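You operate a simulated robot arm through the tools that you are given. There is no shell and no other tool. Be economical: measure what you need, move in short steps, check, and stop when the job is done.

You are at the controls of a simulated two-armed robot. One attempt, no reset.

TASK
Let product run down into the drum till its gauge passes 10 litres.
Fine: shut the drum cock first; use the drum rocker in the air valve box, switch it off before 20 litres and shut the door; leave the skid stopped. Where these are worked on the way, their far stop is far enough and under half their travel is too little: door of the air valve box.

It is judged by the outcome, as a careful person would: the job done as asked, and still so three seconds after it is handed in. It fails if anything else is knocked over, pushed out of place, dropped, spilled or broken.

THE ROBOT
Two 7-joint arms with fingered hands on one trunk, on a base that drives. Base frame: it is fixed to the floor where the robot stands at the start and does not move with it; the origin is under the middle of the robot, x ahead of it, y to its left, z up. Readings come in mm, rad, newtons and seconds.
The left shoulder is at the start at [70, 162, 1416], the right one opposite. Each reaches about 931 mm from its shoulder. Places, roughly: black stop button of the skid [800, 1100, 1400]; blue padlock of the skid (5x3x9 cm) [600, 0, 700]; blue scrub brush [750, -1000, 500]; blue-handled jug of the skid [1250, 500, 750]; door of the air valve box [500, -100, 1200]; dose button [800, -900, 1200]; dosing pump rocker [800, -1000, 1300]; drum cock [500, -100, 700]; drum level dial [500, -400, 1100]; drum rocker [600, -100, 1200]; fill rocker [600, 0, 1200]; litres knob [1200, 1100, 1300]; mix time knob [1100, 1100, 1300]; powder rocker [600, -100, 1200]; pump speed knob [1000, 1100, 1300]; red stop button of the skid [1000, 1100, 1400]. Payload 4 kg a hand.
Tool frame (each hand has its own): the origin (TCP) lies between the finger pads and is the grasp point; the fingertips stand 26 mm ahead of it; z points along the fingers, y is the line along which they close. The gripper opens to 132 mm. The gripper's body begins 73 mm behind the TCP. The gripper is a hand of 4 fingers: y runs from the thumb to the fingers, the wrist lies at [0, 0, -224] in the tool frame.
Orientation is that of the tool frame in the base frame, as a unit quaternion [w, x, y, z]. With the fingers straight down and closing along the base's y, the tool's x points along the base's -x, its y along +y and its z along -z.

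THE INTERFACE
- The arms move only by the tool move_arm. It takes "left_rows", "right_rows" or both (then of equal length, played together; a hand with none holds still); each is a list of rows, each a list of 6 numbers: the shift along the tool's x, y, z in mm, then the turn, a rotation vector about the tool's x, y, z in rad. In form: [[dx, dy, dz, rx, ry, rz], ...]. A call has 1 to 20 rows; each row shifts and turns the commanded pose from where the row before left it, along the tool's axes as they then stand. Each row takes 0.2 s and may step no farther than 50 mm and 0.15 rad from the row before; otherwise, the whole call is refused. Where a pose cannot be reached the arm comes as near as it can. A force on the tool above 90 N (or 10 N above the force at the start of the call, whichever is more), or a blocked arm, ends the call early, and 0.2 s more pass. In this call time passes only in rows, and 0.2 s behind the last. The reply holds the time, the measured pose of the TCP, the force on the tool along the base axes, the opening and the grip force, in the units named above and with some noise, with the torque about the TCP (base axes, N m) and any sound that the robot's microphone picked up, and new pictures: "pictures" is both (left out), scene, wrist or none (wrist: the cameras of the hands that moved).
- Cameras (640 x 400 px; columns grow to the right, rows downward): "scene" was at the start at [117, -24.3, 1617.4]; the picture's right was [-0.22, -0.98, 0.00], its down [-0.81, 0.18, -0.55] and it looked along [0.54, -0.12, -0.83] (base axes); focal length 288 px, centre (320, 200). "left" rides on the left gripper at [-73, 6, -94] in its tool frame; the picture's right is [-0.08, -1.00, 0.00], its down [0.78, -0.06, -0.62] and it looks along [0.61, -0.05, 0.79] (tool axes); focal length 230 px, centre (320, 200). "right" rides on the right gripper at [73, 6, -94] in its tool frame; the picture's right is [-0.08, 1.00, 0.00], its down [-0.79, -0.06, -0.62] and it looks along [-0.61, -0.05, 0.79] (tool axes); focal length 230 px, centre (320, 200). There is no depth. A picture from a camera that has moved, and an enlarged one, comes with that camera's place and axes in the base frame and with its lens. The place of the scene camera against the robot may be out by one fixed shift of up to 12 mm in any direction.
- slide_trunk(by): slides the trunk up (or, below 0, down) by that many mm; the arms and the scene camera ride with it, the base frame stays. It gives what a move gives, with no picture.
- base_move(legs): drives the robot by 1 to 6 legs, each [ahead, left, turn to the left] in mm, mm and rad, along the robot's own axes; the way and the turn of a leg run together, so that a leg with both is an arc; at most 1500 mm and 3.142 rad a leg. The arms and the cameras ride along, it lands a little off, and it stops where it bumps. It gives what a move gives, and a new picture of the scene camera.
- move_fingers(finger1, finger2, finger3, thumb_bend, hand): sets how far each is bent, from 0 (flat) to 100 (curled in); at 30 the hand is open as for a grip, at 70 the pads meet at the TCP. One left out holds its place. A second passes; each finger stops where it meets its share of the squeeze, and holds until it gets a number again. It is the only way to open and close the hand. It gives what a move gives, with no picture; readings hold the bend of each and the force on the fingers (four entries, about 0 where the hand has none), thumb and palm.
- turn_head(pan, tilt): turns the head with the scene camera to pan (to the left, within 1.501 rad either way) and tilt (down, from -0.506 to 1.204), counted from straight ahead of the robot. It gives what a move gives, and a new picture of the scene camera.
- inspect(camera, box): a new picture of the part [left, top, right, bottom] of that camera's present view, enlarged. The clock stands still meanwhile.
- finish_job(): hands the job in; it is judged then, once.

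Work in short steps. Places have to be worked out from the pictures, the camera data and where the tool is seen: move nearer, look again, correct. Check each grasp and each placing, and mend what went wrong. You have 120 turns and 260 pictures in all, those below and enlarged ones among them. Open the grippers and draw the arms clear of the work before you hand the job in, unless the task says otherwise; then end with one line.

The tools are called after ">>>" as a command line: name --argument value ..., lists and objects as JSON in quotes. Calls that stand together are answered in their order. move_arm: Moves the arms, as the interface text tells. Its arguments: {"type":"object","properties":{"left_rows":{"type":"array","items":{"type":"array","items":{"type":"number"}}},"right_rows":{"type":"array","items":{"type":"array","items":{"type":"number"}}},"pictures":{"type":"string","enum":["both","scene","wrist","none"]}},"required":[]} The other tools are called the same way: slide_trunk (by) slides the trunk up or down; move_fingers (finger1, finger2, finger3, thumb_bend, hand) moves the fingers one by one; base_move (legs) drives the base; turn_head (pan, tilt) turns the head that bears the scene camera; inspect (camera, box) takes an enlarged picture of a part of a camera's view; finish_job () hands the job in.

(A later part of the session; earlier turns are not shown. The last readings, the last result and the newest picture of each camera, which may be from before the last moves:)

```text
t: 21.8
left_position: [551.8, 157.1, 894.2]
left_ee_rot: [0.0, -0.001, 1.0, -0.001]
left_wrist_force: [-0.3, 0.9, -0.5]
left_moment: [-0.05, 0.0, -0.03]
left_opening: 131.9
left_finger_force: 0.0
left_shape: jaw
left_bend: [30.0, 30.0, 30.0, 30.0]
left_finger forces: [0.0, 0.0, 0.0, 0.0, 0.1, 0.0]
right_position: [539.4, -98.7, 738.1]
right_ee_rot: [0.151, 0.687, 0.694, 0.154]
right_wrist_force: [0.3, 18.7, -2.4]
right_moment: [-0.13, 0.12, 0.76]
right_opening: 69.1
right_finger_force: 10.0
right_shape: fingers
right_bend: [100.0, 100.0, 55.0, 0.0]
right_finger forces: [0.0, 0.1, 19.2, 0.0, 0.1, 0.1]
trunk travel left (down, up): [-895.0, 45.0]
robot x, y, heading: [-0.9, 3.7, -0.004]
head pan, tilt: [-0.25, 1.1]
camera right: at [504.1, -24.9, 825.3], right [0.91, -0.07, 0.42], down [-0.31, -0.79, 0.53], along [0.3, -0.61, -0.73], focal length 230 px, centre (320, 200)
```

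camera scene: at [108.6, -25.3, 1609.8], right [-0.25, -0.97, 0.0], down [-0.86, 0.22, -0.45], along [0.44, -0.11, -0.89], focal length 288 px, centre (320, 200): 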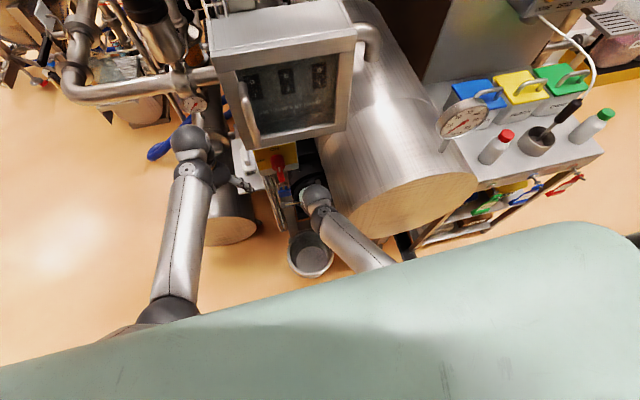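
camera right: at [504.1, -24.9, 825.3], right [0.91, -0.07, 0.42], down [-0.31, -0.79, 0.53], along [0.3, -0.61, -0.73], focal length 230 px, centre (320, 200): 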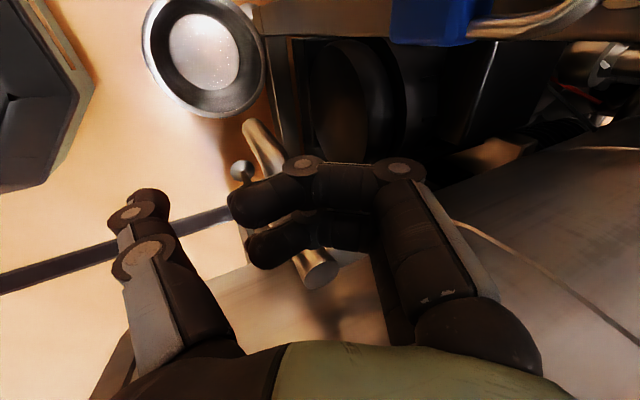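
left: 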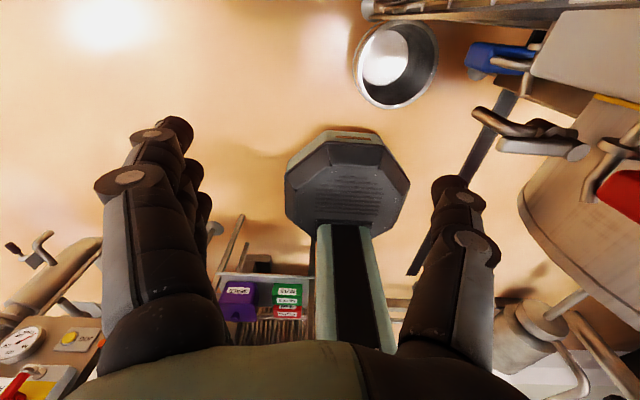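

Finger3 meets 19 N at about y=-121, which would fit a closed stop. I back out to look.

>>> move_arm --right_rows '[[10, 0, 0, 0, 0, 0], [0, -5, -40, 0, 0, 0], [0, -30, -40, 0, 0, 0]]' --pictures "wrist"

>>> inspect --camera "right" --box '[260, 60, 520, 222]'

```text
t: 22.6
left_position: [549.9, 153.9, 895.7]
left_ee_rot: [0.0, 0.0, 1.0, 0.001]
left_wrist_force: [0.2, -0.5, -0.2]
left_moment: [0.0, -0.02, -0.03]
left_opening: 131.7
left_finger_force: 0.0
left_shape: jaw
left_bend: [30.0, 30.0, 30.0, 30.0]
left_finger forces: [0.0, 0.0, 0.0, 0.0, 0.0, 0.0]
right_position: [472.6, -97.3, 798.5]
right_ee_rot: [0.154, 0.69, 0.69, 0.154]
right_wrist_force: [-0.2, 0.7, 0.6]
right_moment: [0.01, 0.02, 0.01]
right_opening: 68.8
right_finger_force: 0.0
right_shape: fingers
right_bend: [100.0, 100.0, 55.0, 0.0]
right_finger forces: [0.0, 0.0, 0.1, 0.0, 0.0, 0.1]
trunk travel left (down, up): [-895.0, 45.0]
robot x, y, heading: [-2.7, 4.0, 0.006]
head pan, tilt: [-0.25, 1.1]
camera right: at [438.1, -24.2, 883.7], right [0.9, -0.08, 0.42], down [-0.32, -0.78, 0.53], along [0.29, -0.62, -0.73], focal length 230 px, centre (320, 200)
```

right: 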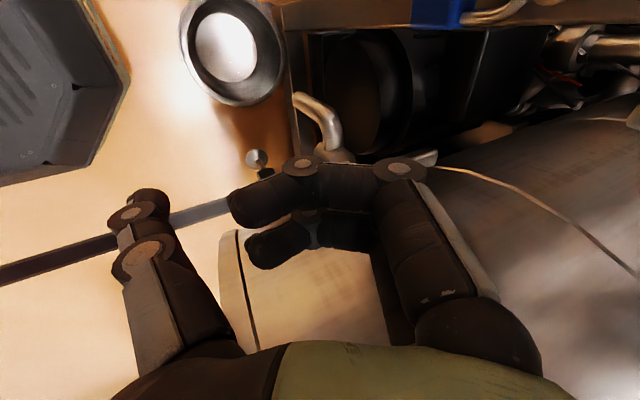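

```text
2.46 times, centred on (390, 141) of right
camera zoom: at [438.1, -24.2, 883.7], right [0.9, -0.08, 0.42], down [-0.32, -0.78, 0.53], along [0.29, -0.62, -0.73], focal length 566 px, centre (148, 345)
```

zoom: 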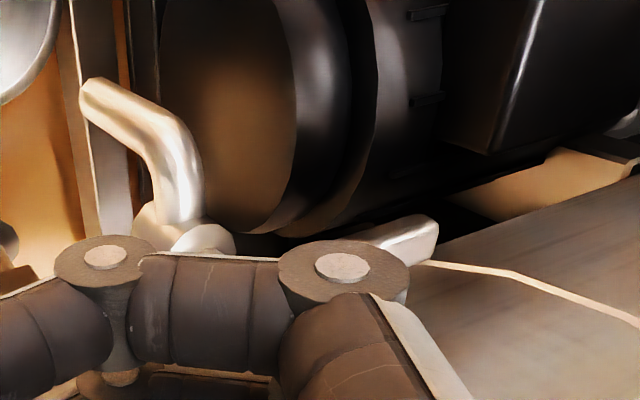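

The lever tip is now at (618,-138), pointing +x, so it is at right angles to the pipe and closed. I retract the right arm back and to the right so the door can swing, after restoring its open fingers.

>>> move_arm --right_rows '[[0, -40, -25, 0, 0, 0], [0, -40, -25, 0, 0, 0], [0, -40, -25, 0, 0, 0], [0, -30, -30, 0, 0, 0], [-40, 0, -20, 0, 0, 0], [-45, 0, -15, 0, 0, 0], [-45, 0, 0, 0, 0, 0], [-45, 0, 0, 0, 0, 0], [-45, 0, 0, 0, 0, 0], [-30, 0, 0, 0, 0, 0]]' --pictures "none"

>>> move_fingers --hand "right" --finger1 30 --finger2 30 --finger3 30 --thumb_bend 30

>>> turn_head --pan -0.15 --tilt 0.75

>>> inspect --camera "scene" --box '[260, 260, 400, 350]'

```text
t: 24.8
left_position: [551.3, 153.4, 894.6]
left_ee_rot: [0.0, 0.0, 1.0, 0.0]
left_wrist_force: [-0.8, -0.7, -0.7]
left_moment: [0.03, 0.0, 0.05]
left_opening: 131.8
left_finger_force: 0.0
left_shape: jaw
left_bend: [30.0, 30.0, 30.0, 30.0]
left_finger forces: [0.0, 0.0, 0.1, 0.1, 0.1, 0.0]
right_position: [279.7, -344.8, 859.9]
right_ee_rot: [0.152, 0.69, 0.691, 0.154]
right_wrist_force: [0.8, -1.0, 0.4]
right_moment: [-0.01, 0.02, -0.01]
right_opening: 69.2
right_finger_force: 0.0
right_shape: fingers
right_bend: [100.0, 100.0, 55.0, 0.0]
right_finger forces: [0.0, 0.1, 0.0, 0.0, 0.0, 0.0]
trunk travel left (down, up): [-895.0, 45.0]
robot x, y, heading: [1.1, -0.1, 0.001]
head pan, tilt: [-0.25, 1.1]
```

```text
t: 25.8
left_position: [549.7, 153.6, 896.2]
left_ee_rot: [0.0, -0.001, 1.0, 0.0]
left_wrist_force: [-0.1, 0.1, -1.0]
left_moment: [-0.03, 0.02, 0.02]
left_opening: 132.1
left_finger_force: 0.1
left_shape: jaw
left_bend: [30.0, 30.0, 30.0, 30.0]
left_finger forces: [0.2, 0.0, 0.0, 0.0, 0.1, 0.0]
right_position: [280.4, -342.9, 859.6]
right_ee_rot: [0.153, 0.69, 0.691, 0.153]
right_wrist_force: [-0.4, -0.1, -0.1]
right_moment: [0.0, 0.01, 0.01]
right_opening: 136.1
right_finger_force: 0.1
right_shape: fingers
right_bend: [30.0, 30.0, 30.0, 30.0]
right_finger forces: [0.0, 0.0, 0.1, 0.0, 0.0, 0.1]
trunk travel left (down, up): [-895.0, 45.0]
robot x, y, heading: [-2.6, 0.4, 0.0]
head pan, tilt: [-0.25, 1.1]
```

```text
t: 26.6
left_position: [551.1, 153.9, 893.5]
left_ee_rot: [0.0, 0.0, 1.0, -0.001]
left_wrist_force: [0.3, 0.3, -0.2]
left_moment: [0.0, 0.02, -0.03]
left_opening: 131.7
left_finger_force: 0.0
left_shape: jaw
left_bend: [30.0, 30.0, 30.0, 30.0]
left_finger forces: [0.0, 0.0, 0.0, 0.0, 0.0, 0.0]
right_position: [279.8, -345.4, 859.3]
right_ee_rot: [0.153, 0.689, 0.692, 0.153]
right_wrist_force: [0.1, 0.4, -0.3]
right_moment: [0.01, -0.03, -0.01]
right_opening: 136.1
right_finger_force: 0.1
right_shape: fingers
right_bend: [30.0, 30.0, 30.0, 30.0]
right_finger forces: [0.0, 0.0, 0.0, 0.0, 0.0, 0.0]
trunk travel left (down, up): [-895.0, 45.0]
robot x, y, heading: [0.0, -1.9, 0.0]
head pan, tilt: [-0.15, 0.75]
camera scene: at [130.0, -21.2, 1635.4], right [-0.15, -0.99, 0.0], down [-0.67, 0.1, -0.73], along [0.72, -0.11, -0.68], focal length 288 px, centre (320, 200)
```

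scene: 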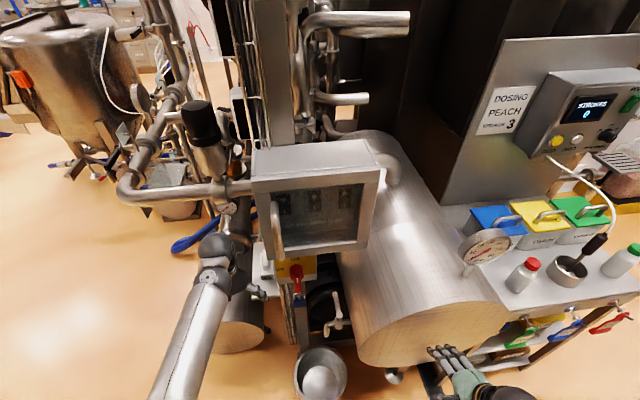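

```text
4.44 times, centred on (330, 305) of scene
camera zoom: at [130.0, -21.2, 1635.4], right [-0.15, -0.99, 0.0], down [-0.67, 0.1, -0.73], along [0.72, -0.11, -0.68], focal length 1279 px, centre (276, -267)
```

zoom: 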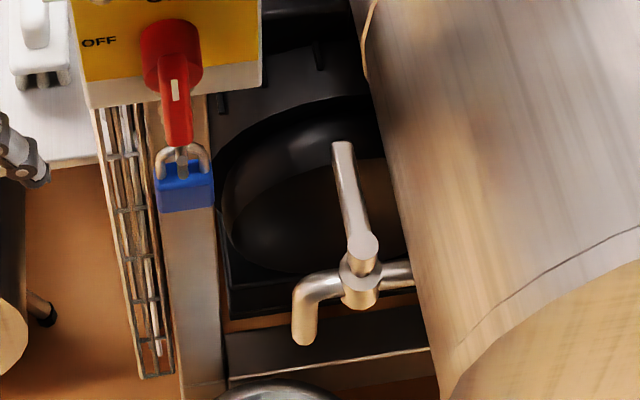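

The cock is confirmed closed. For room in front of the box, I drive back 250 mm and then raise the left hand to face the box.

>>> base_move --legs '[[-250, 0, 0]]'

>>> move_arm --left_rows '[[0, 0, -40, 0, -0.15, 0], [0, 0, -40, 0, -0.15, 0], [0, 0, -40, 0, -0.15, 0], [0, 0, -30, 0, -0.15, 0], [0, 0, 0, 0, -0.15, 0], [0, 0, 0, 0, -0.15, 0], [0, 0, 0, 0, -0.15, 0], [0, 0, 0, 0, -0.15, 0], [0, 0, 0, 0, -0.15, 0], [0, 0, 0, 0, -0.15, 0], [0, 0, 0, 0, -0.07, 0]]' --pictures "both"

```text
t: 27.5
left_position: [532.9, 150.1, 894.3]
left_ee_rot: [0.0, 0.002, 1.0, 0.0]
left_wrist_force: [-0.5, 0.6, 0.3]
left_moment: [-0.04, 0.0, -0.01]
left_opening: 132.2
left_finger_force: 0.1
left_shape: jaw
left_bend: [30.0, 30.0, 30.0, 30.0]
left_finger forces: [0.1, 0.0, 0.0, 0.0, 0.0, 0.1]
right_position: [258.6, -347.2, 861.3]
right_ee_rot: [0.153, 0.692, 0.688, 0.154]
right_wrist_force: [-0.1, -0.5, 1.5]
right_moment: [0.0, -0.01, -0.01]
right_opening: 136.5
right_finger_force: 0.0
right_shape: fingers
right_bend: [30.0, 30.0, 30.0, 30.0]
right_finger forces: [0.0, 0.0, 0.0, 0.0, 0.1, 0.1]
trunk travel left (down, up): [-895.0, 45.0]
robot x, y, heading: [-17.7, -0.3, -0.006]
head pan, tilt: [-0.15, 0.75]
stopped in leg 1: the robot was blocked; the commanded pose is now the measured one
camera scene: at [109.9, -22.6, 1635.7], right [-0.16, -0.99, 0.0], down [-0.67, 0.11, -0.73], along [0.72, -0.11, -0.68], focal length 288 px, centre (320, 200)
```

scene: 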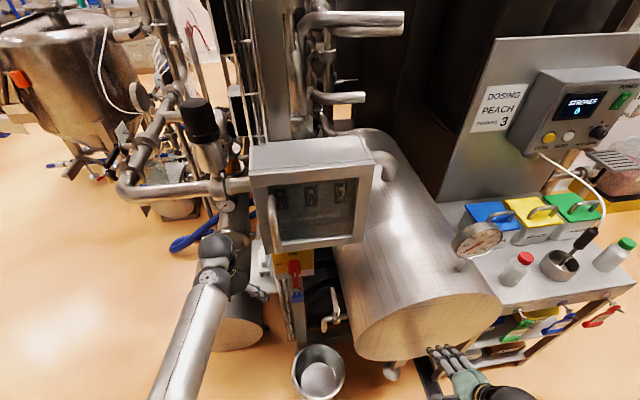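

```text
t: 29.9
left_position: [502.0, 149.7, 1038.3]
left_ee_rot: [0.707, 0.002, 0.708, -0.001]
left_wrist_force: [0.0, -0.2, -0.4]
left_moment: [-0.01, 0.0, -0.01]
left_opening: 131.7
left_finger_force: 0.0
left_shape: jaw
left_bend: [30.0, 30.0, 30.0, 30.0]
left_finger forces: [0.0, 0.1, 0.0, 0.0, 0.1, 0.0]
right_position: [259.8, -347.9, 859.6]
right_ee_rot: [0.154, 0.692, 0.689, 0.152]
right_wrist_force: [-0.2, 0.2, -0.1]
right_moment: [0.01, 0.0, -0.02]
right_opening: 136.4
right_finger_force: 0.0
right_shape: fingers
right_bend: [30.0, 30.0, 30.0, 30.0]
right_finger forces: [0.0, 0.0, 0.0, 0.0, 0.1, 0.1]
trunk travel left (down, up): [-895.0, 45.0]
robot x, y, heading: [-18.6, -2.0, -0.005]
head pan, tilt: [-0.15, 0.75]
camera scene: at [112.1, -24.1, 1635.5], right [-0.16, -0.99, 0.0], down [-0.67, 0.11, -0.73], along [0.72, -0.11, -0.68], focal length 288 px, centre (320, 200)
camera left: at [409.3, 153.9, 1110.9], right [-0.01, -1.0, 0.08], down [-0.62, -0.06, -0.78], along [0.79, -0.05, -0.62], focal length 230 px, centre (320, 200)
```

scene: 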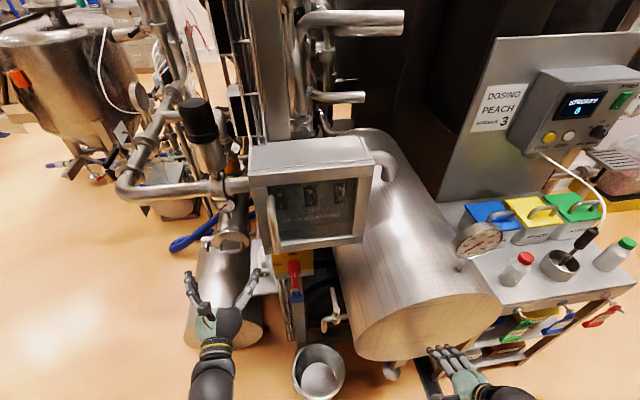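
left: 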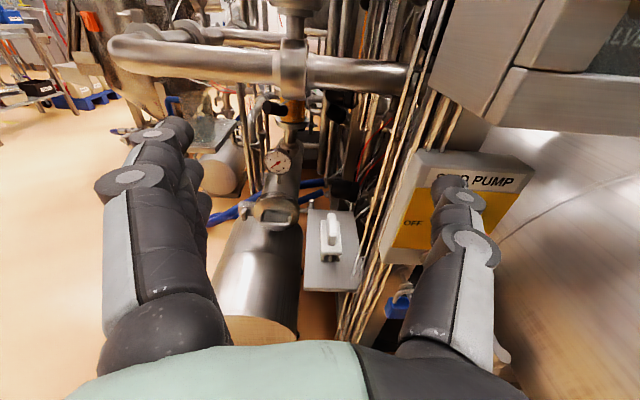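

The base was blocked behind after 18 mm, so I stay here. I raise the left hand in front of the box's left edge for a closer look at handle and rockers.

>>> move_arm --left_rows '[[0, 0, -40, 0, 0, 0], [-20, 0, -40, 0, 0, 0], [-40, -10, -10, 0, 0, 0], [-40, -20, 0, 0, 0, 0], [-40, -30, 0, 0, 0, 0], [-30, -30, 0, 0, 0, 0]]' --pictures "both"

```text
t: 31.5
left_position: [413.5, 55.5, 1159.9]
left_ee_rot: [0.682, 0.042, 0.73, 0.024]
left_wrist_force: [-1.1, -0.5, -0.2]
left_moment: [0.01, -0.01, -0.05]
left_opening: 132.0
left_finger_force: 0.0
left_shape: jaw
left_bend: [30.0, 30.0, 30.0, 30.0]
left_finger forces: [0.1, 0.0, 0.0, 0.1, 0.1, 0.0]
right_position: [259.5, -347.1, 859.9]
right_ee_rot: [0.154, 0.692, 0.689, 0.152]
right_wrist_force: [-0.6, 0.0, 0.6]
right_moment: [-0.01, -0.01, -0.01]
right_opening: 136.2
right_finger_force: 0.1
right_shape: fingers
right_bend: [30.0, 30.0, 30.0, 30.0]
right_finger forces: [0.0, 0.0, 0.0, 0.1, 0.0, 0.1]
trunk travel left (down, up): [-895.0, 45.0]
robot x, y, heading: [-17.3, -1.1, -0.009]
head pan, tilt: [-0.15, 0.75]
stopped in row 6 (left hand): the arm was blocked; the commanded pose is now the measured one
camera scene: at [111.7, -23.4, 1635.5], right [-0.16, -0.99, 0.0], down [-0.67, 0.11, -0.73], along [0.72, -0.11, -0.68], focal length 288 px, centre (320, 200)
camera left: at [324.0, 54.4, 1238.5], right [-0.03, -1.0, -0.02], down [-0.67, 0.03, -0.74], along [0.74, -0.01, -0.67], focal length 230 px, centre (320, 200)
```

scene: 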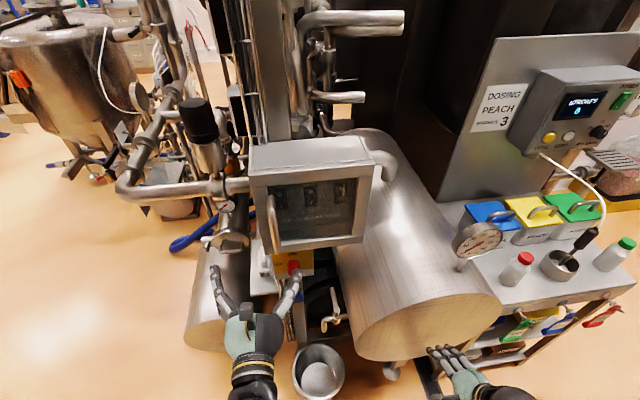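
left: 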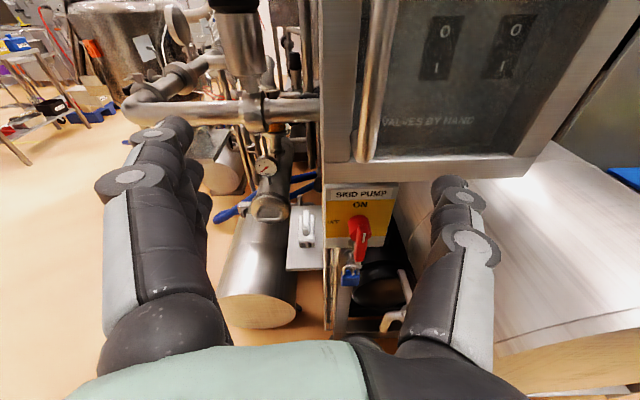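

The arm folds to its limit here, but the view is useful. I enlarge it to measure handle and rockers.

>>> inspect --camera "left" --box '[320, 0, 640, 200]'

>>> inspect --camera "scene" --box '[240, 130, 400, 260]'

```text
2.00 times, centred on (480, 100) of left
camera zoom: at [324.0, 54.4, 1238.5], right [-0.03, -1.0, -0.02], down [-0.67, 0.03, -0.74], along [0.74, -0.01, -0.67], focal length 460 px, centre (0, 400)
```

zoom: 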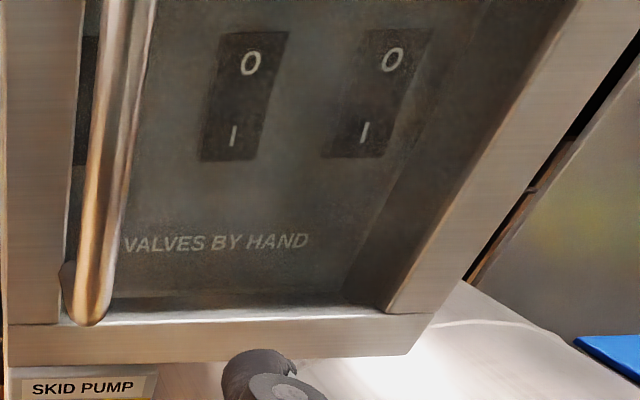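

```text
3.08 times, centred on (320, 195) of scene
camera zoom: at [111.7, -23.4, 1635.5], right [-0.16, -0.99, 0.0], down [-0.67, 0.11, -0.73], along [0.72, -0.11, -0.68], focal length 885 px, centre (320, 215)
```

zoom: 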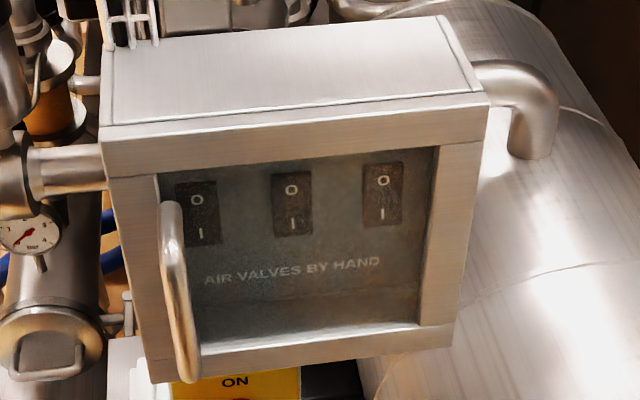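

Measured: handle bar runs vertically at (492,10), z 1134–1296; door front at x≈545, y 45…-194; rockers at x≈592, z≈1194, y≈-5/-75/-144. I pitch the hand up 30° to unfold the arm and line it up with the handle's lower part.

>>> move_arm --left_rows '[[10, 0, -5, 0, -0.147, -0.045], [10, 0, -5, 0, -0.147, -0.045], [10, -5, 0, 0, -0.147, 0], [10, -10, 0, 0, -0.147, 0], [0, -15, 0, 0, 0, 0], [0, -15, 0, 0, 0, 0]]' --pictures "both"

```text
refused: row 1 steps farther than a row can; nothing moved
```

>>> move_arm --left_rows '[[10, 0, -5, 0, -0.14, -0.03], [10, 0, -5, 0, -0.14, -0.03], [10, -5, 0, 0, -0.14, -0.03], [10, -10, 0, 0, -0.14, 0], [0, -15, 0, 0, -0.03, 0], [0, -15, 0, 0, 0, 0]]' --pictures "both"

```text
t: 32.9
left_position: [406.3, 10.8, 1122.9]
left_ee_rot: [0.866, 0.012, 0.5, -0.017]
left_wrist_force: [-0.7, -0.2, -0.5]
left_moment: [-0.02, 0.0, 0.01]
left_opening: 131.8
left_finger_force: 0.1
left_shape: jaw
left_bend: [30.0, 30.0, 30.0, 30.0]
left_finger forces: [0.1, 0.1, 0.0, 0.1, 0.0, 0.0]
right_position: [260.6, -348.8, 860.8]
right_ee_rot: [0.154, 0.692, 0.688, 0.155]
right_wrist_force: [-0.7, 0.6, -0.2]
right_moment: [0.05, 0.0, -0.02]
right_opening: 136.3
right_finger_force: 0.1
right_shape: fingers
right_bend: [30.0, 30.0, 30.0, 30.0]
right_finger forces: [0.0, 0.0, 0.0, 0.0, 0.0, 0.0]
trunk travel left (down, up): [-895.0, 45.0]
robot x, y, heading: [-17.0, 1.3, -0.007]
head pan, tilt: [-0.15, 0.75]
camera scene: at [111.7, -25.3, 1635.5], right [-0.16, -0.99, 0.0], down [-0.67, 0.11, -0.73], along [0.72, -0.11, -0.68], focal length 288 px, centre (320, 200)
camera left: at [289.2, 19.6, 1137.5], right [-0.08, -0.99, 0.06], down [-0.14, -0.05, -0.99], along [0.99, -0.09, -0.14], focal length 230 px, centre (320, 200)
```

scene: 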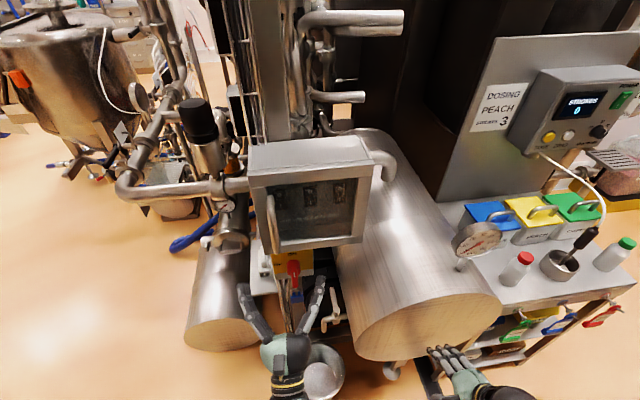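
left: 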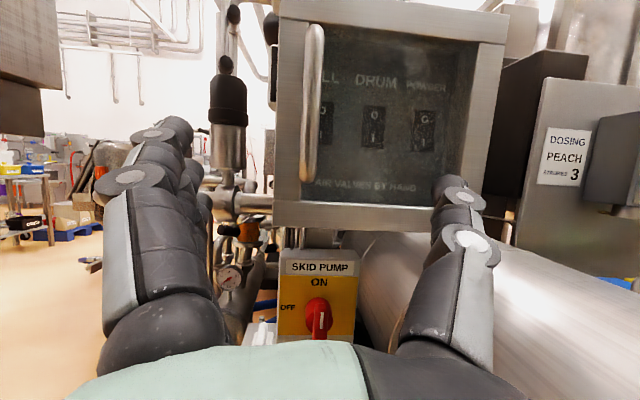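

Labels read FILL / DRUM / POWDER, so the drum rocker is the middle one (y≈-75). I move in so the handle lies between thumb and fingers.

>>> move_arm --left_rows '[[-1, -1, 33, 0, 0, 0], [-1, 0, 33, 0, 0, 0], [-1, 0, 31, 0, 0, 0]]' --pictures "both"

```text
t: 33.7
left_position: [487.2, 7.6, 1167.3]
left_ee_rot: [0.864, 0.019, 0.503, -0.017]
left_wrist_force: [-0.5, -0.2, -0.2]
left_moment: [-0.02, -0.02, 0.02]
left_opening: 131.7
left_finger_force: 0.0
left_shape: jaw
left_bend: [30.0, 30.0, 30.0, 30.0]
left_finger forces: [0.0, 0.0, 0.1, 0.0, 0.0, 0.0]
right_position: [260.5, -348.0, 860.5]
right_ee_rot: [0.153, 0.692, 0.689, 0.153]
right_wrist_force: [0.5, -0.2, 0.2]
right_moment: [0.02, 0.01, -0.04]
right_opening: 136.4
right_finger_force: 0.0
right_shape: fingers
right_bend: [30.0, 30.0, 30.0, 30.0]
right_finger forces: [0.1, 0.0, 0.1, 0.0, 0.0, 0.0]
trunk travel left (down, up): [-895.0, 45.0]
robot x, y, heading: [-20.8, -3.6, -0.009]
head pan, tilt: [-0.15, 0.75]
camera scene: at [112.5, -23.8, 1635.4], right [-0.16, -0.99, 0.0], down [-0.67, 0.11, -0.73], along [0.72, -0.11, -0.68], focal length 288 px, centre (320, 200)
camera left: at [369.5, 17.5, 1184.6], right [-0.09, -0.99, 0.05], down [-0.15, -0.04, -0.99], along [0.98, -0.09, -0.15], focal length 230 px, centre (320, 200)
```

scene: 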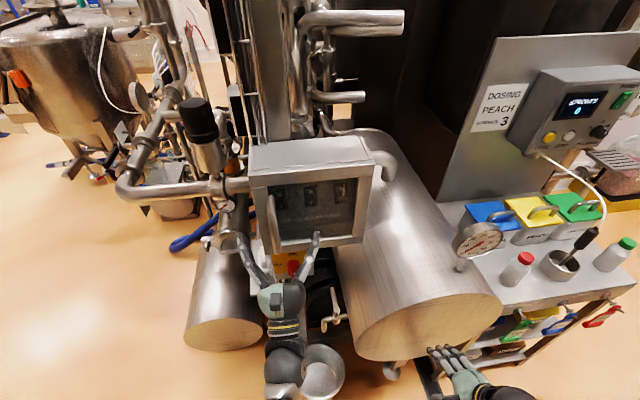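
left: 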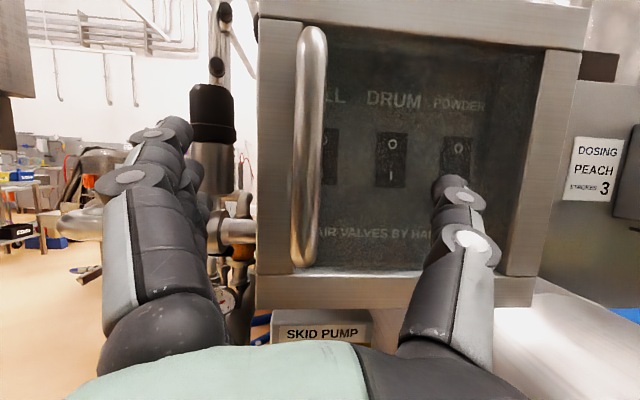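

The handle is between the digits; I raise slightly and close on it.

>>> move_arm --left_rows '[[-15, 1, 12, 0, 0, 0]]' --pictures "none"

>>> move_fingers --hand "left" --finger1 80 --finger2 80 --finger3 80 --thumb_bend 70

>>> inspect --camera "left" --box '[0, 0, 640, 400]'

```text
t: 34.1
left_position: [490.0, 11.2, 1186.8]
left_ee_rot: [0.865, 0.026, 0.501, -0.016]
left_wrist_force: [1.1, -0.4, 0.6]
left_moment: [0.02, 0.03, -0.01]
left_opening: 131.7
left_finger_force: 0.1
left_shape: jaw
left_bend: [30.0, 30.0, 30.0, 30.0]
left_finger forces: [0.1, 0.1, 0.0, 0.0, 0.0, 0.0]
right_position: [258.8, -348.7, 860.1]
right_ee_rot: [0.154, 0.692, 0.688, 0.153]
right_wrist_force: [1.2, 0.3, 0.6]
right_moment: [-0.01, 0.0, -0.02]
right_opening: 136.5
right_finger_force: 0.1
right_shape: fingers
right_bend: [30.0, 30.0, 30.0, 30.0]
right_finger forces: [0.0, 0.0, 0.0, 0.0, 0.0, 0.1]
trunk travel left (down, up): [-895.0, 45.0]
robot x, y, heading: [-17.4, -3.0, -0.005]
head pan, tilt: [-0.15, 0.75]
```

```text
t: 35.1
left_position: [489.7, 9.6, 1186.5]
left_ee_rot: [0.865, 0.026, 0.5, -0.017]
left_wrist_force: [-1.2, 0.6, -0.8]
left_moment: [-0.03, 0.09, -0.09]
left_opening: 11.4
left_finger_force: 6.6
left_shape: fingers
left_bend: [78.0, 78.0, 80.0, 70.0]
left_finger forces: [3.8, 0.0, 0.0, 0.1, 9.0, 0.0]
right_position: [258.8, -346.7, 859.9]
right_ee_rot: [0.153, 0.693, 0.688, 0.153]
right_wrist_force: [0.8, 0.2, -0.1]
right_moment: [0.02, -0.01, 0.01]
right_opening: 136.3
right_finger_force: 0.1
right_shape: fingers
right_bend: [30.0, 30.0, 30.0, 30.0]
right_finger forces: [0.0, 0.0, 0.1, 0.0, 0.0, 0.1]
trunk travel left (down, up): [-895.0, 45.0]
robot x, y, heading: [-17.1, -2.3, -0.011]
head pan, tilt: [-0.15, 0.75]
```

```text
1.00 times, centred on (320, 200) of left (not enlarged: the box is as wide or as high as the picture)
camera zoom: at [372.4, 19.9, 1203.2], right [-0.09, -1.0, 0.04], down [-0.15, -0.03, -0.99], along [0.99, -0.09, -0.14], focal length 230 px, centre (320, 200)
```

zoom: 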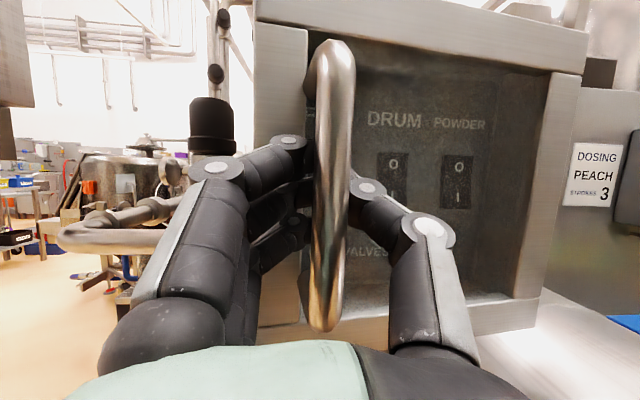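

The fingers hook behind the bar. I pull along the door's arc, first about 20°.

>>> move_arm --left_rows '[[-8.5, -5, -14.7, 0, 0, 0], [-8.5, -8, -14.7, 0, 0, 0], [-8, -9, -13.9, 0, 0, 0], [-8, -10, -13.9, 0, 0, 0]]' --pictures "both"

```text
t: 36.1
left_position: [424.6, -18.4, 1188.2]
left_ee_rot: [0.87, 0.038, 0.491, -0.013]
left_wrist_force: [2.4, -1.8, 1.4]
left_moment: [-0.05, 0.17, 0.03]
left_opening: 11.4
left_finger_force: 3.2
left_shape: fingers
left_bend: [78.0, 78.0, 81.0, 69.0]
left_finger forces: [3.9, 0.0, 2.9, 0.1, 0.1, 0.0]
right_position: [258.8, -348.7, 859.2]
right_ee_rot: [0.153, 0.693, 0.688, 0.153]
right_wrist_force: [0.6, 0.0, 0.6]
right_moment: [-0.02, 0.02, -0.01]
right_opening: 136.3
right_finger_force: 0.1
right_shape: fingers
right_bend: [30.0, 30.0, 30.0, 30.0]
right_finger forces: [0.0, 0.0, 0.1, 0.1, 0.0, 0.0]
trunk travel left (down, up): [-895.0, 45.0]
robot x, y, heading: [-17.5, -3.8, -0.006]
head pan, tilt: [-0.15, 0.75]
camera scene: at [111.1, -24.8, 1635.6], right [-0.16, -0.99, 0.0], down [-0.67, 0.11, -0.73], along [0.72, -0.11, -0.68], focal length 288 px, centre (320, 200)
camera left: at [306.7, -7.0, 1202.1], right [-0.1, -0.99, 0.01], down [-0.12, 0.0, -0.99], along [0.99, -0.1, -0.12], focal length 230 px, centre (320, 200)
```

scene: 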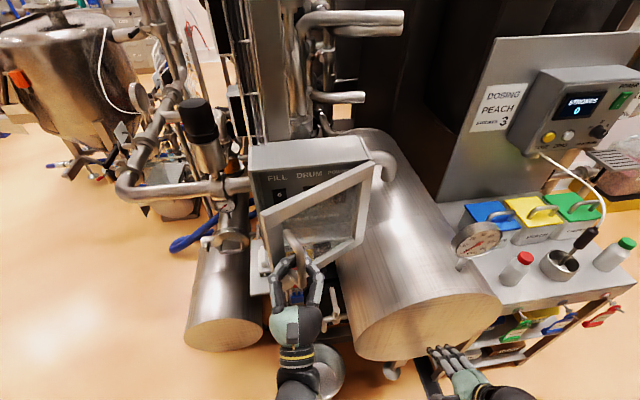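
left: 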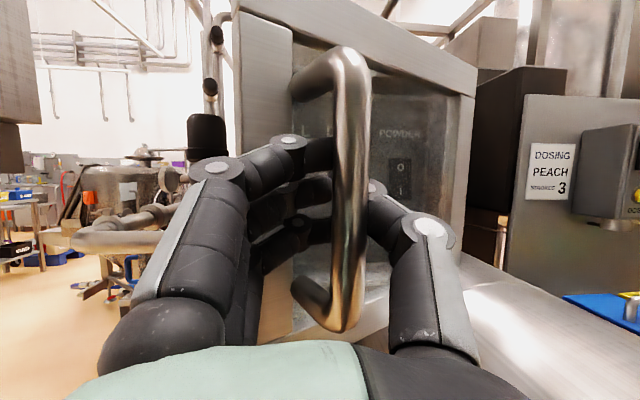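

The door swings freely, about 20° open. I continue the arc.

>>> move_arm --left_rows '[[-7, -12, -12, 0, 0, 0], [-7, -12, -12, 0, 0, 0], [-6, -15, -10, 0, 0, 0], [-5.5, -15, -9.5, 0, 0, 0], [-4.5, -16, -8, 0, 0, 0], [-4.5, -16, -8, 0, 0, 0]]' --pictures "both"

```text
t: 37.5
left_position: [354.3, -84.3, 1173.9]
left_ee_rot: [0.88, 0.08, 0.469, -0.007]
left_wrist_force: [15.3, -4.9, 6.5]
left_moment: [-0.4, 0.32, 0.51]
left_opening: 20.2
left_finger_force: 17.1
left_shape: fingers
left_bend: [76.0, 77.0, 80.0, 66.0]
left_finger forces: [7.0, 8.0, 7.2, 0.1, 11.9, 0.0]
right_position: [262.8, -349.5, 859.4]
right_ee_rot: [0.152, 0.692, 0.689, 0.152]
right_wrist_force: [-0.5, 0.2, -0.2]
right_moment: [0.0, 0.0, -0.02]
right_opening: 136.6
right_finger_force: 0.0
right_shape: fingers
right_bend: [30.0, 30.0, 30.0, 30.0]
right_finger forces: [0.0, 0.1, 0.0, 0.0, 0.1, 0.0]
trunk travel left (down, up): [-895.0, 45.0]
robot x, y, heading: [-15.3, -3.2, -0.006]
head pan, tilt: [-0.15, 0.75]
stopped in row 6 (left hand): the arm was blocked; the commanded pose is now the measured one
camera scene: at [115.6, -25.6, 1634.6], right [-0.16, -0.99, 0.0], down [-0.68, 0.11, -0.73], along [0.72, -0.11, -0.68], focal length 288 px, centre (320, 200)
camera left: at [236.2, -70.9, 1183.1], right [-0.13, -0.99, -0.07], down [-0.07, 0.08, -0.99], along [0.99, -0.13, -0.08], focal length 230 px, centre (320, 200)
```

scene: 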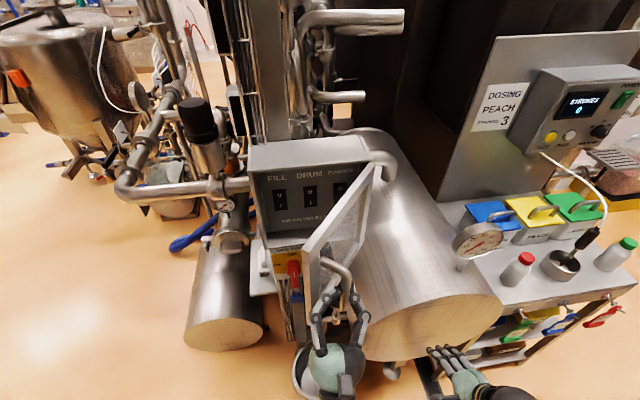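
left: 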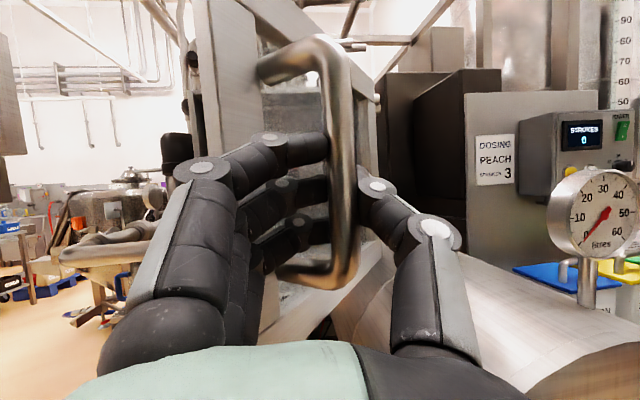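

The door is about 55° open and the arm is at its fold limit. I release the handle and drop straight down off it.

>>> move_fingers --hand "left" --finger1 30 --finger2 30 --finger3 30 --thumb_bend 30

>>> move_arm --left_rows '[[25, -4, -17, 0, 0, 0], [25, -4, -17, 0, 0, 0], [25, -4, -17, 0, 0, 0], [25, -4, -17, 0, 0, 0]]' --pictures "both"

```text
t: 38.5
left_position: [350.7, -84.1, 1174.0]
left_ee_rot: [0.88, 0.081, 0.469, -0.008]
left_wrist_force: [-0.2, 0.2, 0.0]
left_moment: [0.02, 0.02, -0.02]
left_opening: 135.4
left_finger_force: 0.1
left_shape: fingers
left_bend: [30.0, 30.0, 30.0, 30.0]
left_finger forces: [0.0, 0.0, 0.1, 0.0, 0.1, 0.0]
right_position: [259.0, -348.0, 858.8]
right_ee_rot: [0.153, 0.692, 0.689, 0.153]
right_wrist_force: [0.8, 0.5, 0.2]
right_moment: [-0.03, 0.05, -0.02]
right_opening: 136.7
right_finger_force: 0.1
right_shape: fingers
right_bend: [30.0, 30.0, 30.0, 30.0]
right_finger forces: [0.1, 0.0, 0.0, 0.1, 0.0, 0.0]
trunk travel left (down, up): [-895.0, 45.0]
robot x, y, heading: [-17.7, -2.2, -0.005]
head pan, tilt: [-0.15, 0.75]
```

```text
t: 39.7
left_position: [335.2, -73.7, 1032.2]
left_ee_rot: [0.873, 0.109, 0.474, -0.01]
left_wrist_force: [0.6, -0.3, 0.7]
left_moment: [0.01, -0.02, 0.0]
left_opening: 135.5
left_finger_force: 0.0
left_shape: fingers
left_bend: [30.0, 30.0, 30.0, 30.0]
left_finger forces: [0.1, 0.1, 0.0, 0.0, 0.0, 0.0]
right_position: [260.5, -347.8, 859.9]
right_ee_rot: [0.153, 0.692, 0.689, 0.154]
right_wrist_force: [0.3, 0.6, 0.2]
right_moment: [-0.02, 0.05, 0.01]
right_opening: 136.7
right_finger_force: 0.2
right_shape: fingers
right_bend: [30.0, 30.0, 30.0, 30.0]
right_finger forces: [0.0, 0.0, 0.0, 0.0, 0.1, 0.1]
trunk travel left (down, up): [-895.0, 45.0]
robot x, y, heading: [-16.3, -2.8, -0.006]
head pan, tilt: [-0.15, 0.75]
stopped in row 4 (left hand): the arm was blocked; the commanded pose is now the measured one
camera scene: at [111.5, -24.3, 1635.5], right [-0.16, -0.99, 0.0], down [-0.67, 0.11, -0.73], along [0.72, -0.11, -0.68], focal length 288 px, centre (320, 200)
camera left: at [218.1, -56.9, 1044.4], right [-0.16, -0.98, -0.12], down [-0.09, 0.13, -0.99], along [0.98, -0.15, -0.11], focal length 230 px, centre (320, 200)
```

scene: 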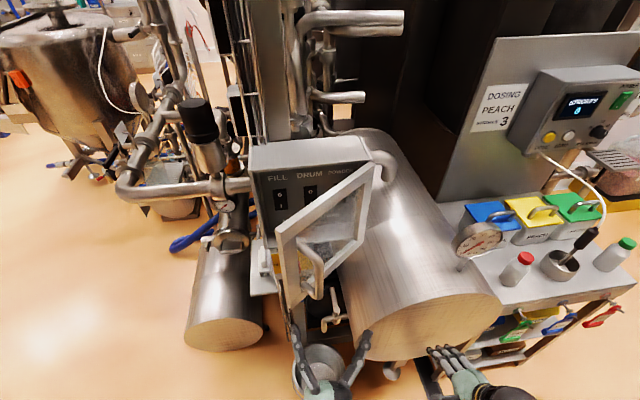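
left: 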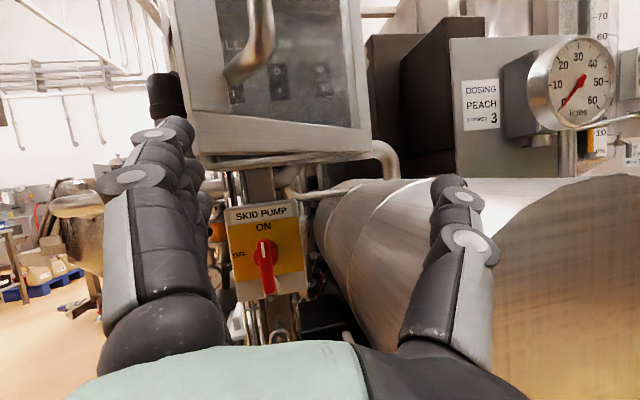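

The door has swung back to roughly 40°. I level the hand, go under and around its free edge to the left, then will push it from the inside.

>>> move_arm --left_rows '[[26, 0, -15, -0.1, 0.026, -0.046], [0, 30, 0, -0.1, 0.026, -0.046], [0, 45, 0, 0, 0, 0], [0, 45, 0, 0, 0, 0], [0, 45, 0, 0, 0, 0], [0, 40, 0, 0, 0, 0], [-8, 0, 40, 0, 0, 0], [-43, 0, 25, 0, 0, 0], [-43, 0, 25, 0, 0, 0]]' --pictures "both"

```text
t: 41.7
left_position: [364.4, 137.7, 1128.3]
left_ee_rot: [0.866, 0.044, 0.497, -0.008]
left_wrist_force: [-0.5, 0.5, 0.5]
left_moment: [-0.02, 0.03, 0.01]
left_opening: 135.9
left_finger_force: 0.0
left_shape: fingers
left_bend: [30.0, 30.0, 30.0, 30.0]
left_finger forces: [0.0, 0.1, 0.0, 0.0, 0.1, 0.1]
right_position: [260.0, -348.7, 858.8]
right_ee_rot: [0.153, 0.692, 0.688, 0.154]
right_wrist_force: [-0.2, -0.4, -0.1]
right_moment: [-0.03, 0.02, -0.01]
right_opening: 136.5
right_finger_force: 0.1
right_shape: fingers
right_bend: [30.0, 30.0, 30.0, 30.0]
right_finger forces: [0.0, 0.0, 0.0, 0.0, 0.1, 0.0]
trunk travel left (down, up): [-895.0, 45.0]
robot x, y, heading: [-16.2, -0.4, -0.006]
head pan, tilt: [-0.15, 0.75]
camera scene: at [109.9, -25.1, 1635.6], right [-0.16, -0.99, 0.0], down [-0.67, 0.11, -0.73], along [0.72, -0.11, -0.68], focal length 288 px, centre (320, 200)
camera left: at [246.6, 146.8, 1143.4], right [-0.1, -1.0, 0.0], down [-0.14, 0.01, -0.99], along [0.99, -0.09, -0.14], focal length 230 px, centre (320, 200)
```

scene: 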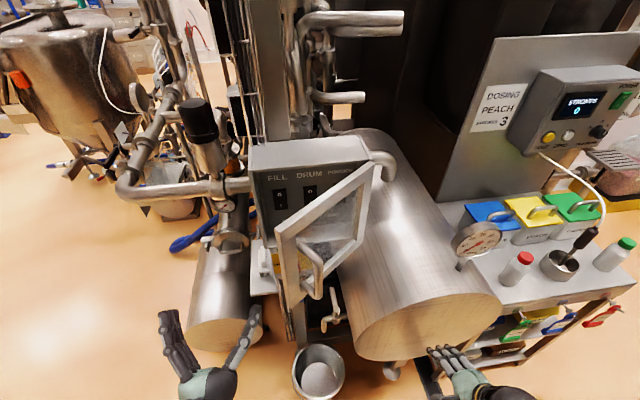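
left: 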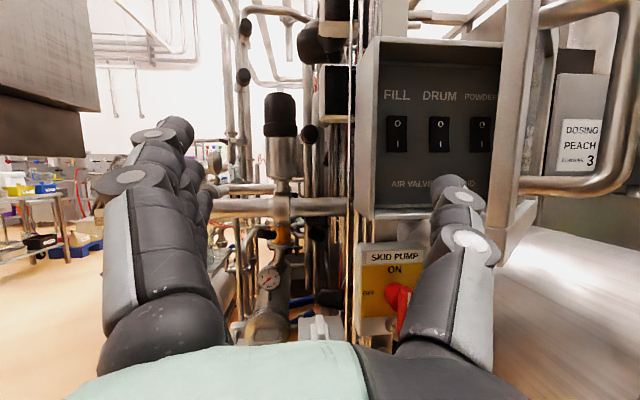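

The door stays put (no spring). I narrow the hand, move in behind the free edge, and push the door open toward -y.

>>> move_fingers --hand "left" --finger1 60 --finger2 60 --finger3 60 --thumb_bend 60

>>> move_arm --left_rows '[[12, -10, 43, 0, 0, 0], [12, -10, 43, 0, 0, 0], [0, -30, 0, 0, 0, 0], [0, -35, 0, 0, 0, 0], [0, -35, 0, 0, 0, 0]]' --pictures "both"

```text
t: 42.7
left_position: [362.7, 137.2, 1125.0]
left_ee_rot: [0.865, 0.043, 0.5, -0.009]
left_wrist_force: [0.7, -0.6, 0.1]
left_moment: [-0.01, -0.03, -0.01]
left_opening: 40.1
left_finger_force: 0.0
left_shape: fingers
left_bend: [60.0, 60.0, 60.0, 60.0]
left_finger forces: [0.0, 0.0, 0.1, 0.0, 0.0, 0.0]
right_position: [260.2, -348.5, 859.5]
right_ee_rot: [0.153, 0.692, 0.688, 0.153]
right_wrist_force: [0.3, 0.0, 0.9]
right_moment: [0.02, 0.03, 0.02]
right_opening: 136.3
right_finger_force: 0.0
right_shape: fingers
right_bend: [30.0, 30.0, 30.0, 30.0]
right_finger forces: [0.1, 0.1, 0.0, 0.0, 0.1, 0.1]
trunk travel left (down, up): [-895.0, 45.0]
robot x, y, heading: [-16.3, -3.2, -0.006]
head pan, tilt: [-0.15, 0.75]
```

```text
t: 43.3
left_position: [427.9, 122.7, 1127.4]
left_ee_rot: [0.857, 0.072, 0.51, -0.004]
left_wrist_force: [0.2, 0.5, -1.2]
left_moment: [0.02, 0.0, -0.02]
left_opening: 39.8
left_finger_force: 0.0
left_shape: fingers
left_bend: [60.0, 60.0, 60.0, 60.0]
left_finger forces: [0.0, 0.1, 0.1, 0.0, 0.1, 0.0]
right_position: [263.4, -347.0, 859.7]
right_ee_rot: [0.152, 0.692, 0.689, 0.153]
right_wrist_force: [0.8, 0.7, -0.3]
right_moment: [0.0, 0.04, -0.01]
right_opening: 136.5
right_finger_force: 0.1
right_shape: fingers
right_bend: [30.0, 30.0, 30.0, 30.0]
right_finger forces: [0.0, 0.0, 0.0, 0.0, 0.0, 0.0]
trunk travel left (down, up): [-895.0, 45.0]
robot x, y, heading: [-20.8, 0.9, -0.008]
head pan, tilt: [-0.15, 0.75]
stopped in row 2 (left hand): the arm was blocked; the commanded pose is now the measured one
camera scene: at [115.7, -23.3, 1635.2], right [-0.16, -0.99, 0.0], down [-0.68, 0.11, -0.73], along [0.72, -0.11, -0.68], focal length 288 px, centre (320, 200)
camera left: at [312.0, 134.2, 1146.9], right [-0.12, -0.99, -0.05], down [-0.17, 0.07, -0.98], along [0.98, -0.11, -0.17], focal length 230 px, centre (320, 200)
```

scene: 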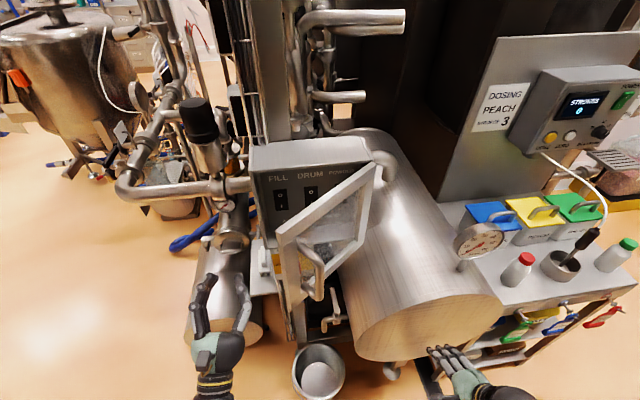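
left: 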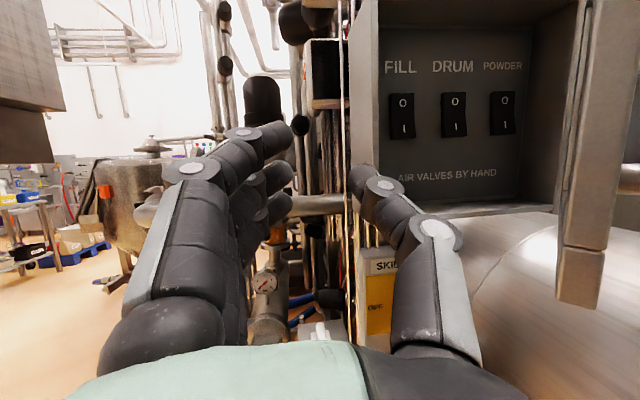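

The arm met a joint limit without force. Moving toward -y eases it, so I push now at this depth: the thumb side will meet the door's edge.

>>> move_arm --left_rows '[[0, -30, 0, 0.05, 0, -0.05], [0, -35, 0, 0.04, 0, -0.04], [0, -35, 0, 0, 0, 0]]' --pictures "both"

```text
t: 44.1
left_position: [412.9, 26.7, 1119.1]
left_ee_rot: [0.855, 0.103, 0.504, -0.064]
left_wrist_force: [-0.4, -0.4, 0.2]
left_moment: [-0.01, -0.01, -0.01]
left_opening: 38.9
left_finger_force: 0.0
left_shape: fingers
left_bend: [60.0, 60.0, 60.0, 60.0]
left_finger forces: [0.0, 0.0, 0.1, 0.0, 0.0, 0.0]
right_position: [258.6, -348.5, 860.0]
right_ee_rot: [0.154, 0.691, 0.689, 0.153]
right_wrist_force: [-0.1, 0.1, 0.3]
right_moment: [0.01, -0.03, 0.04]
right_opening: 136.3
right_finger_force: 0.1
right_shape: fingers
right_bend: [30.0, 30.0, 30.0, 30.0]
right_finger forces: [0.0, 0.0, 0.1, 0.0, 0.1, 0.0]
trunk travel left (down, up): [-895.0, 45.0]
robot x, y, heading: [-18.8, -0.2, -0.008]
head pan, tilt: [-0.15, 0.75]
camera scene: at [110.3, -23.9, 1635.6], right [-0.16, -0.99, 0.0], down [-0.67, 0.11, -0.73], along [0.72, -0.11, -0.68], focal length 288 px, centre (320, 200)
camera left: at [299.5, 54.3, 1138.2], right [-0.25, -0.97, -0.04], down [-0.16, 0.08, -0.98], along [0.96, -0.24, -0.17], focal length 230 px, centre (320, 200)
```

scene: 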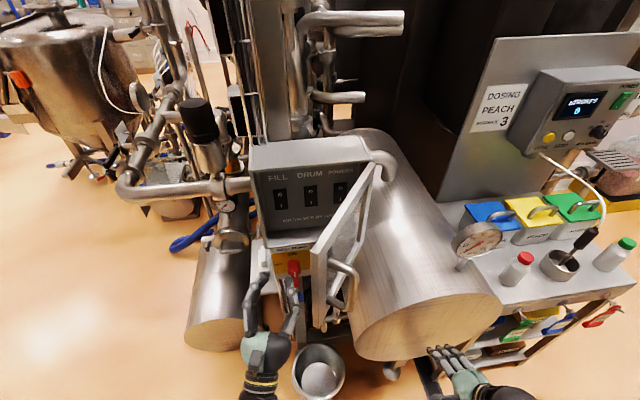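
left: 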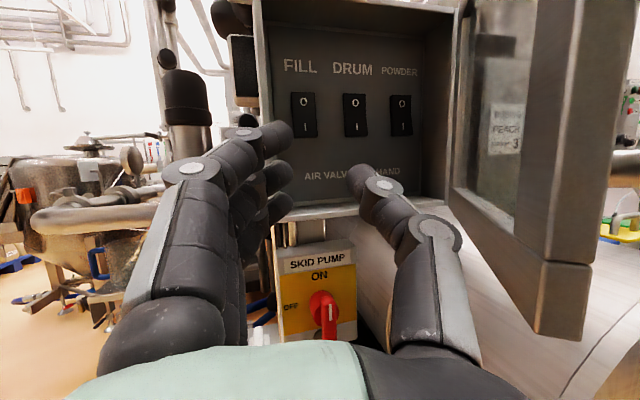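

The door is moving, about 60° now. I continue pushing.

>>> move_arm --left_rows '[[0, -35, 10, 0, 0, 0], [0, -35, 10, 0, 0, 0], [0, -30, 10, 0, 0, 0], [0, -30, 10, 0, 0, 0]]' --pictures "both"

```text
t: 45.0
left_position: [389.5, -72.2, 1077.7]
left_ee_rot: [0.839, 0.167, 0.513, -0.066]
left_wrist_force: [0.0, -0.7, -0.2]
left_moment: [0.01, 0.0, -0.01]
left_opening: 39.0
left_finger_force: 0.0
left_shape: fingers
left_bend: [60.0, 60.0, 60.0, 60.0]
left_finger forces: [0.1, 0.0, 0.1, 0.1, 0.0, 0.1]
right_position: [259.7, -347.8, 860.3]
right_ee_rot: [0.153, 0.692, 0.689, 0.153]
right_wrist_force: [0.4, -0.4, -0.7]
right_moment: [0.01, 0.02, 0.02]
right_opening: 136.5
right_finger_force: 0.0
right_shape: fingers
right_bend: [30.0, 30.0, 30.0, 30.0]
right_finger forces: [0.1, 0.0, 0.0, 0.0, 0.0, 0.1]
trunk travel left (down, up): [-895.0, 45.0]
robot x, y, heading: [-20.5, -4.5, -0.009]
head pan, tilt: [-0.15, 0.75]
stopped in row 4 (left hand): the arm was blocked; the commanded pose is now the measured one
camera scene: at [111.9, -24.4, 1635.5], right [-0.16, -0.99, 0.0], down [-0.67, 0.11, -0.73], along [0.72, -0.11, -0.68], focal length 288 px, centre (320, 200)
camera left: at [277.3, -40.5, 1103.6], right [-0.32, -0.94, -0.14], down [-0.17, 0.21, -0.96], along [0.93, -0.28, -0.22], focal length 230 px, centre (320, 200)
```

scene: 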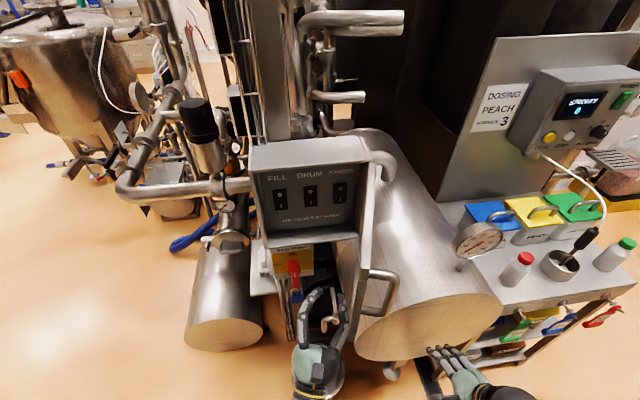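
left: 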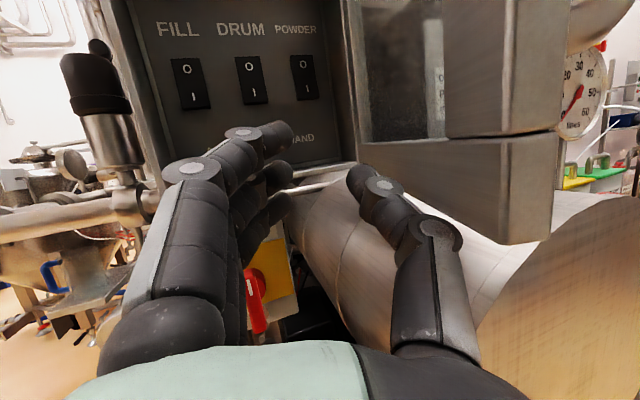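

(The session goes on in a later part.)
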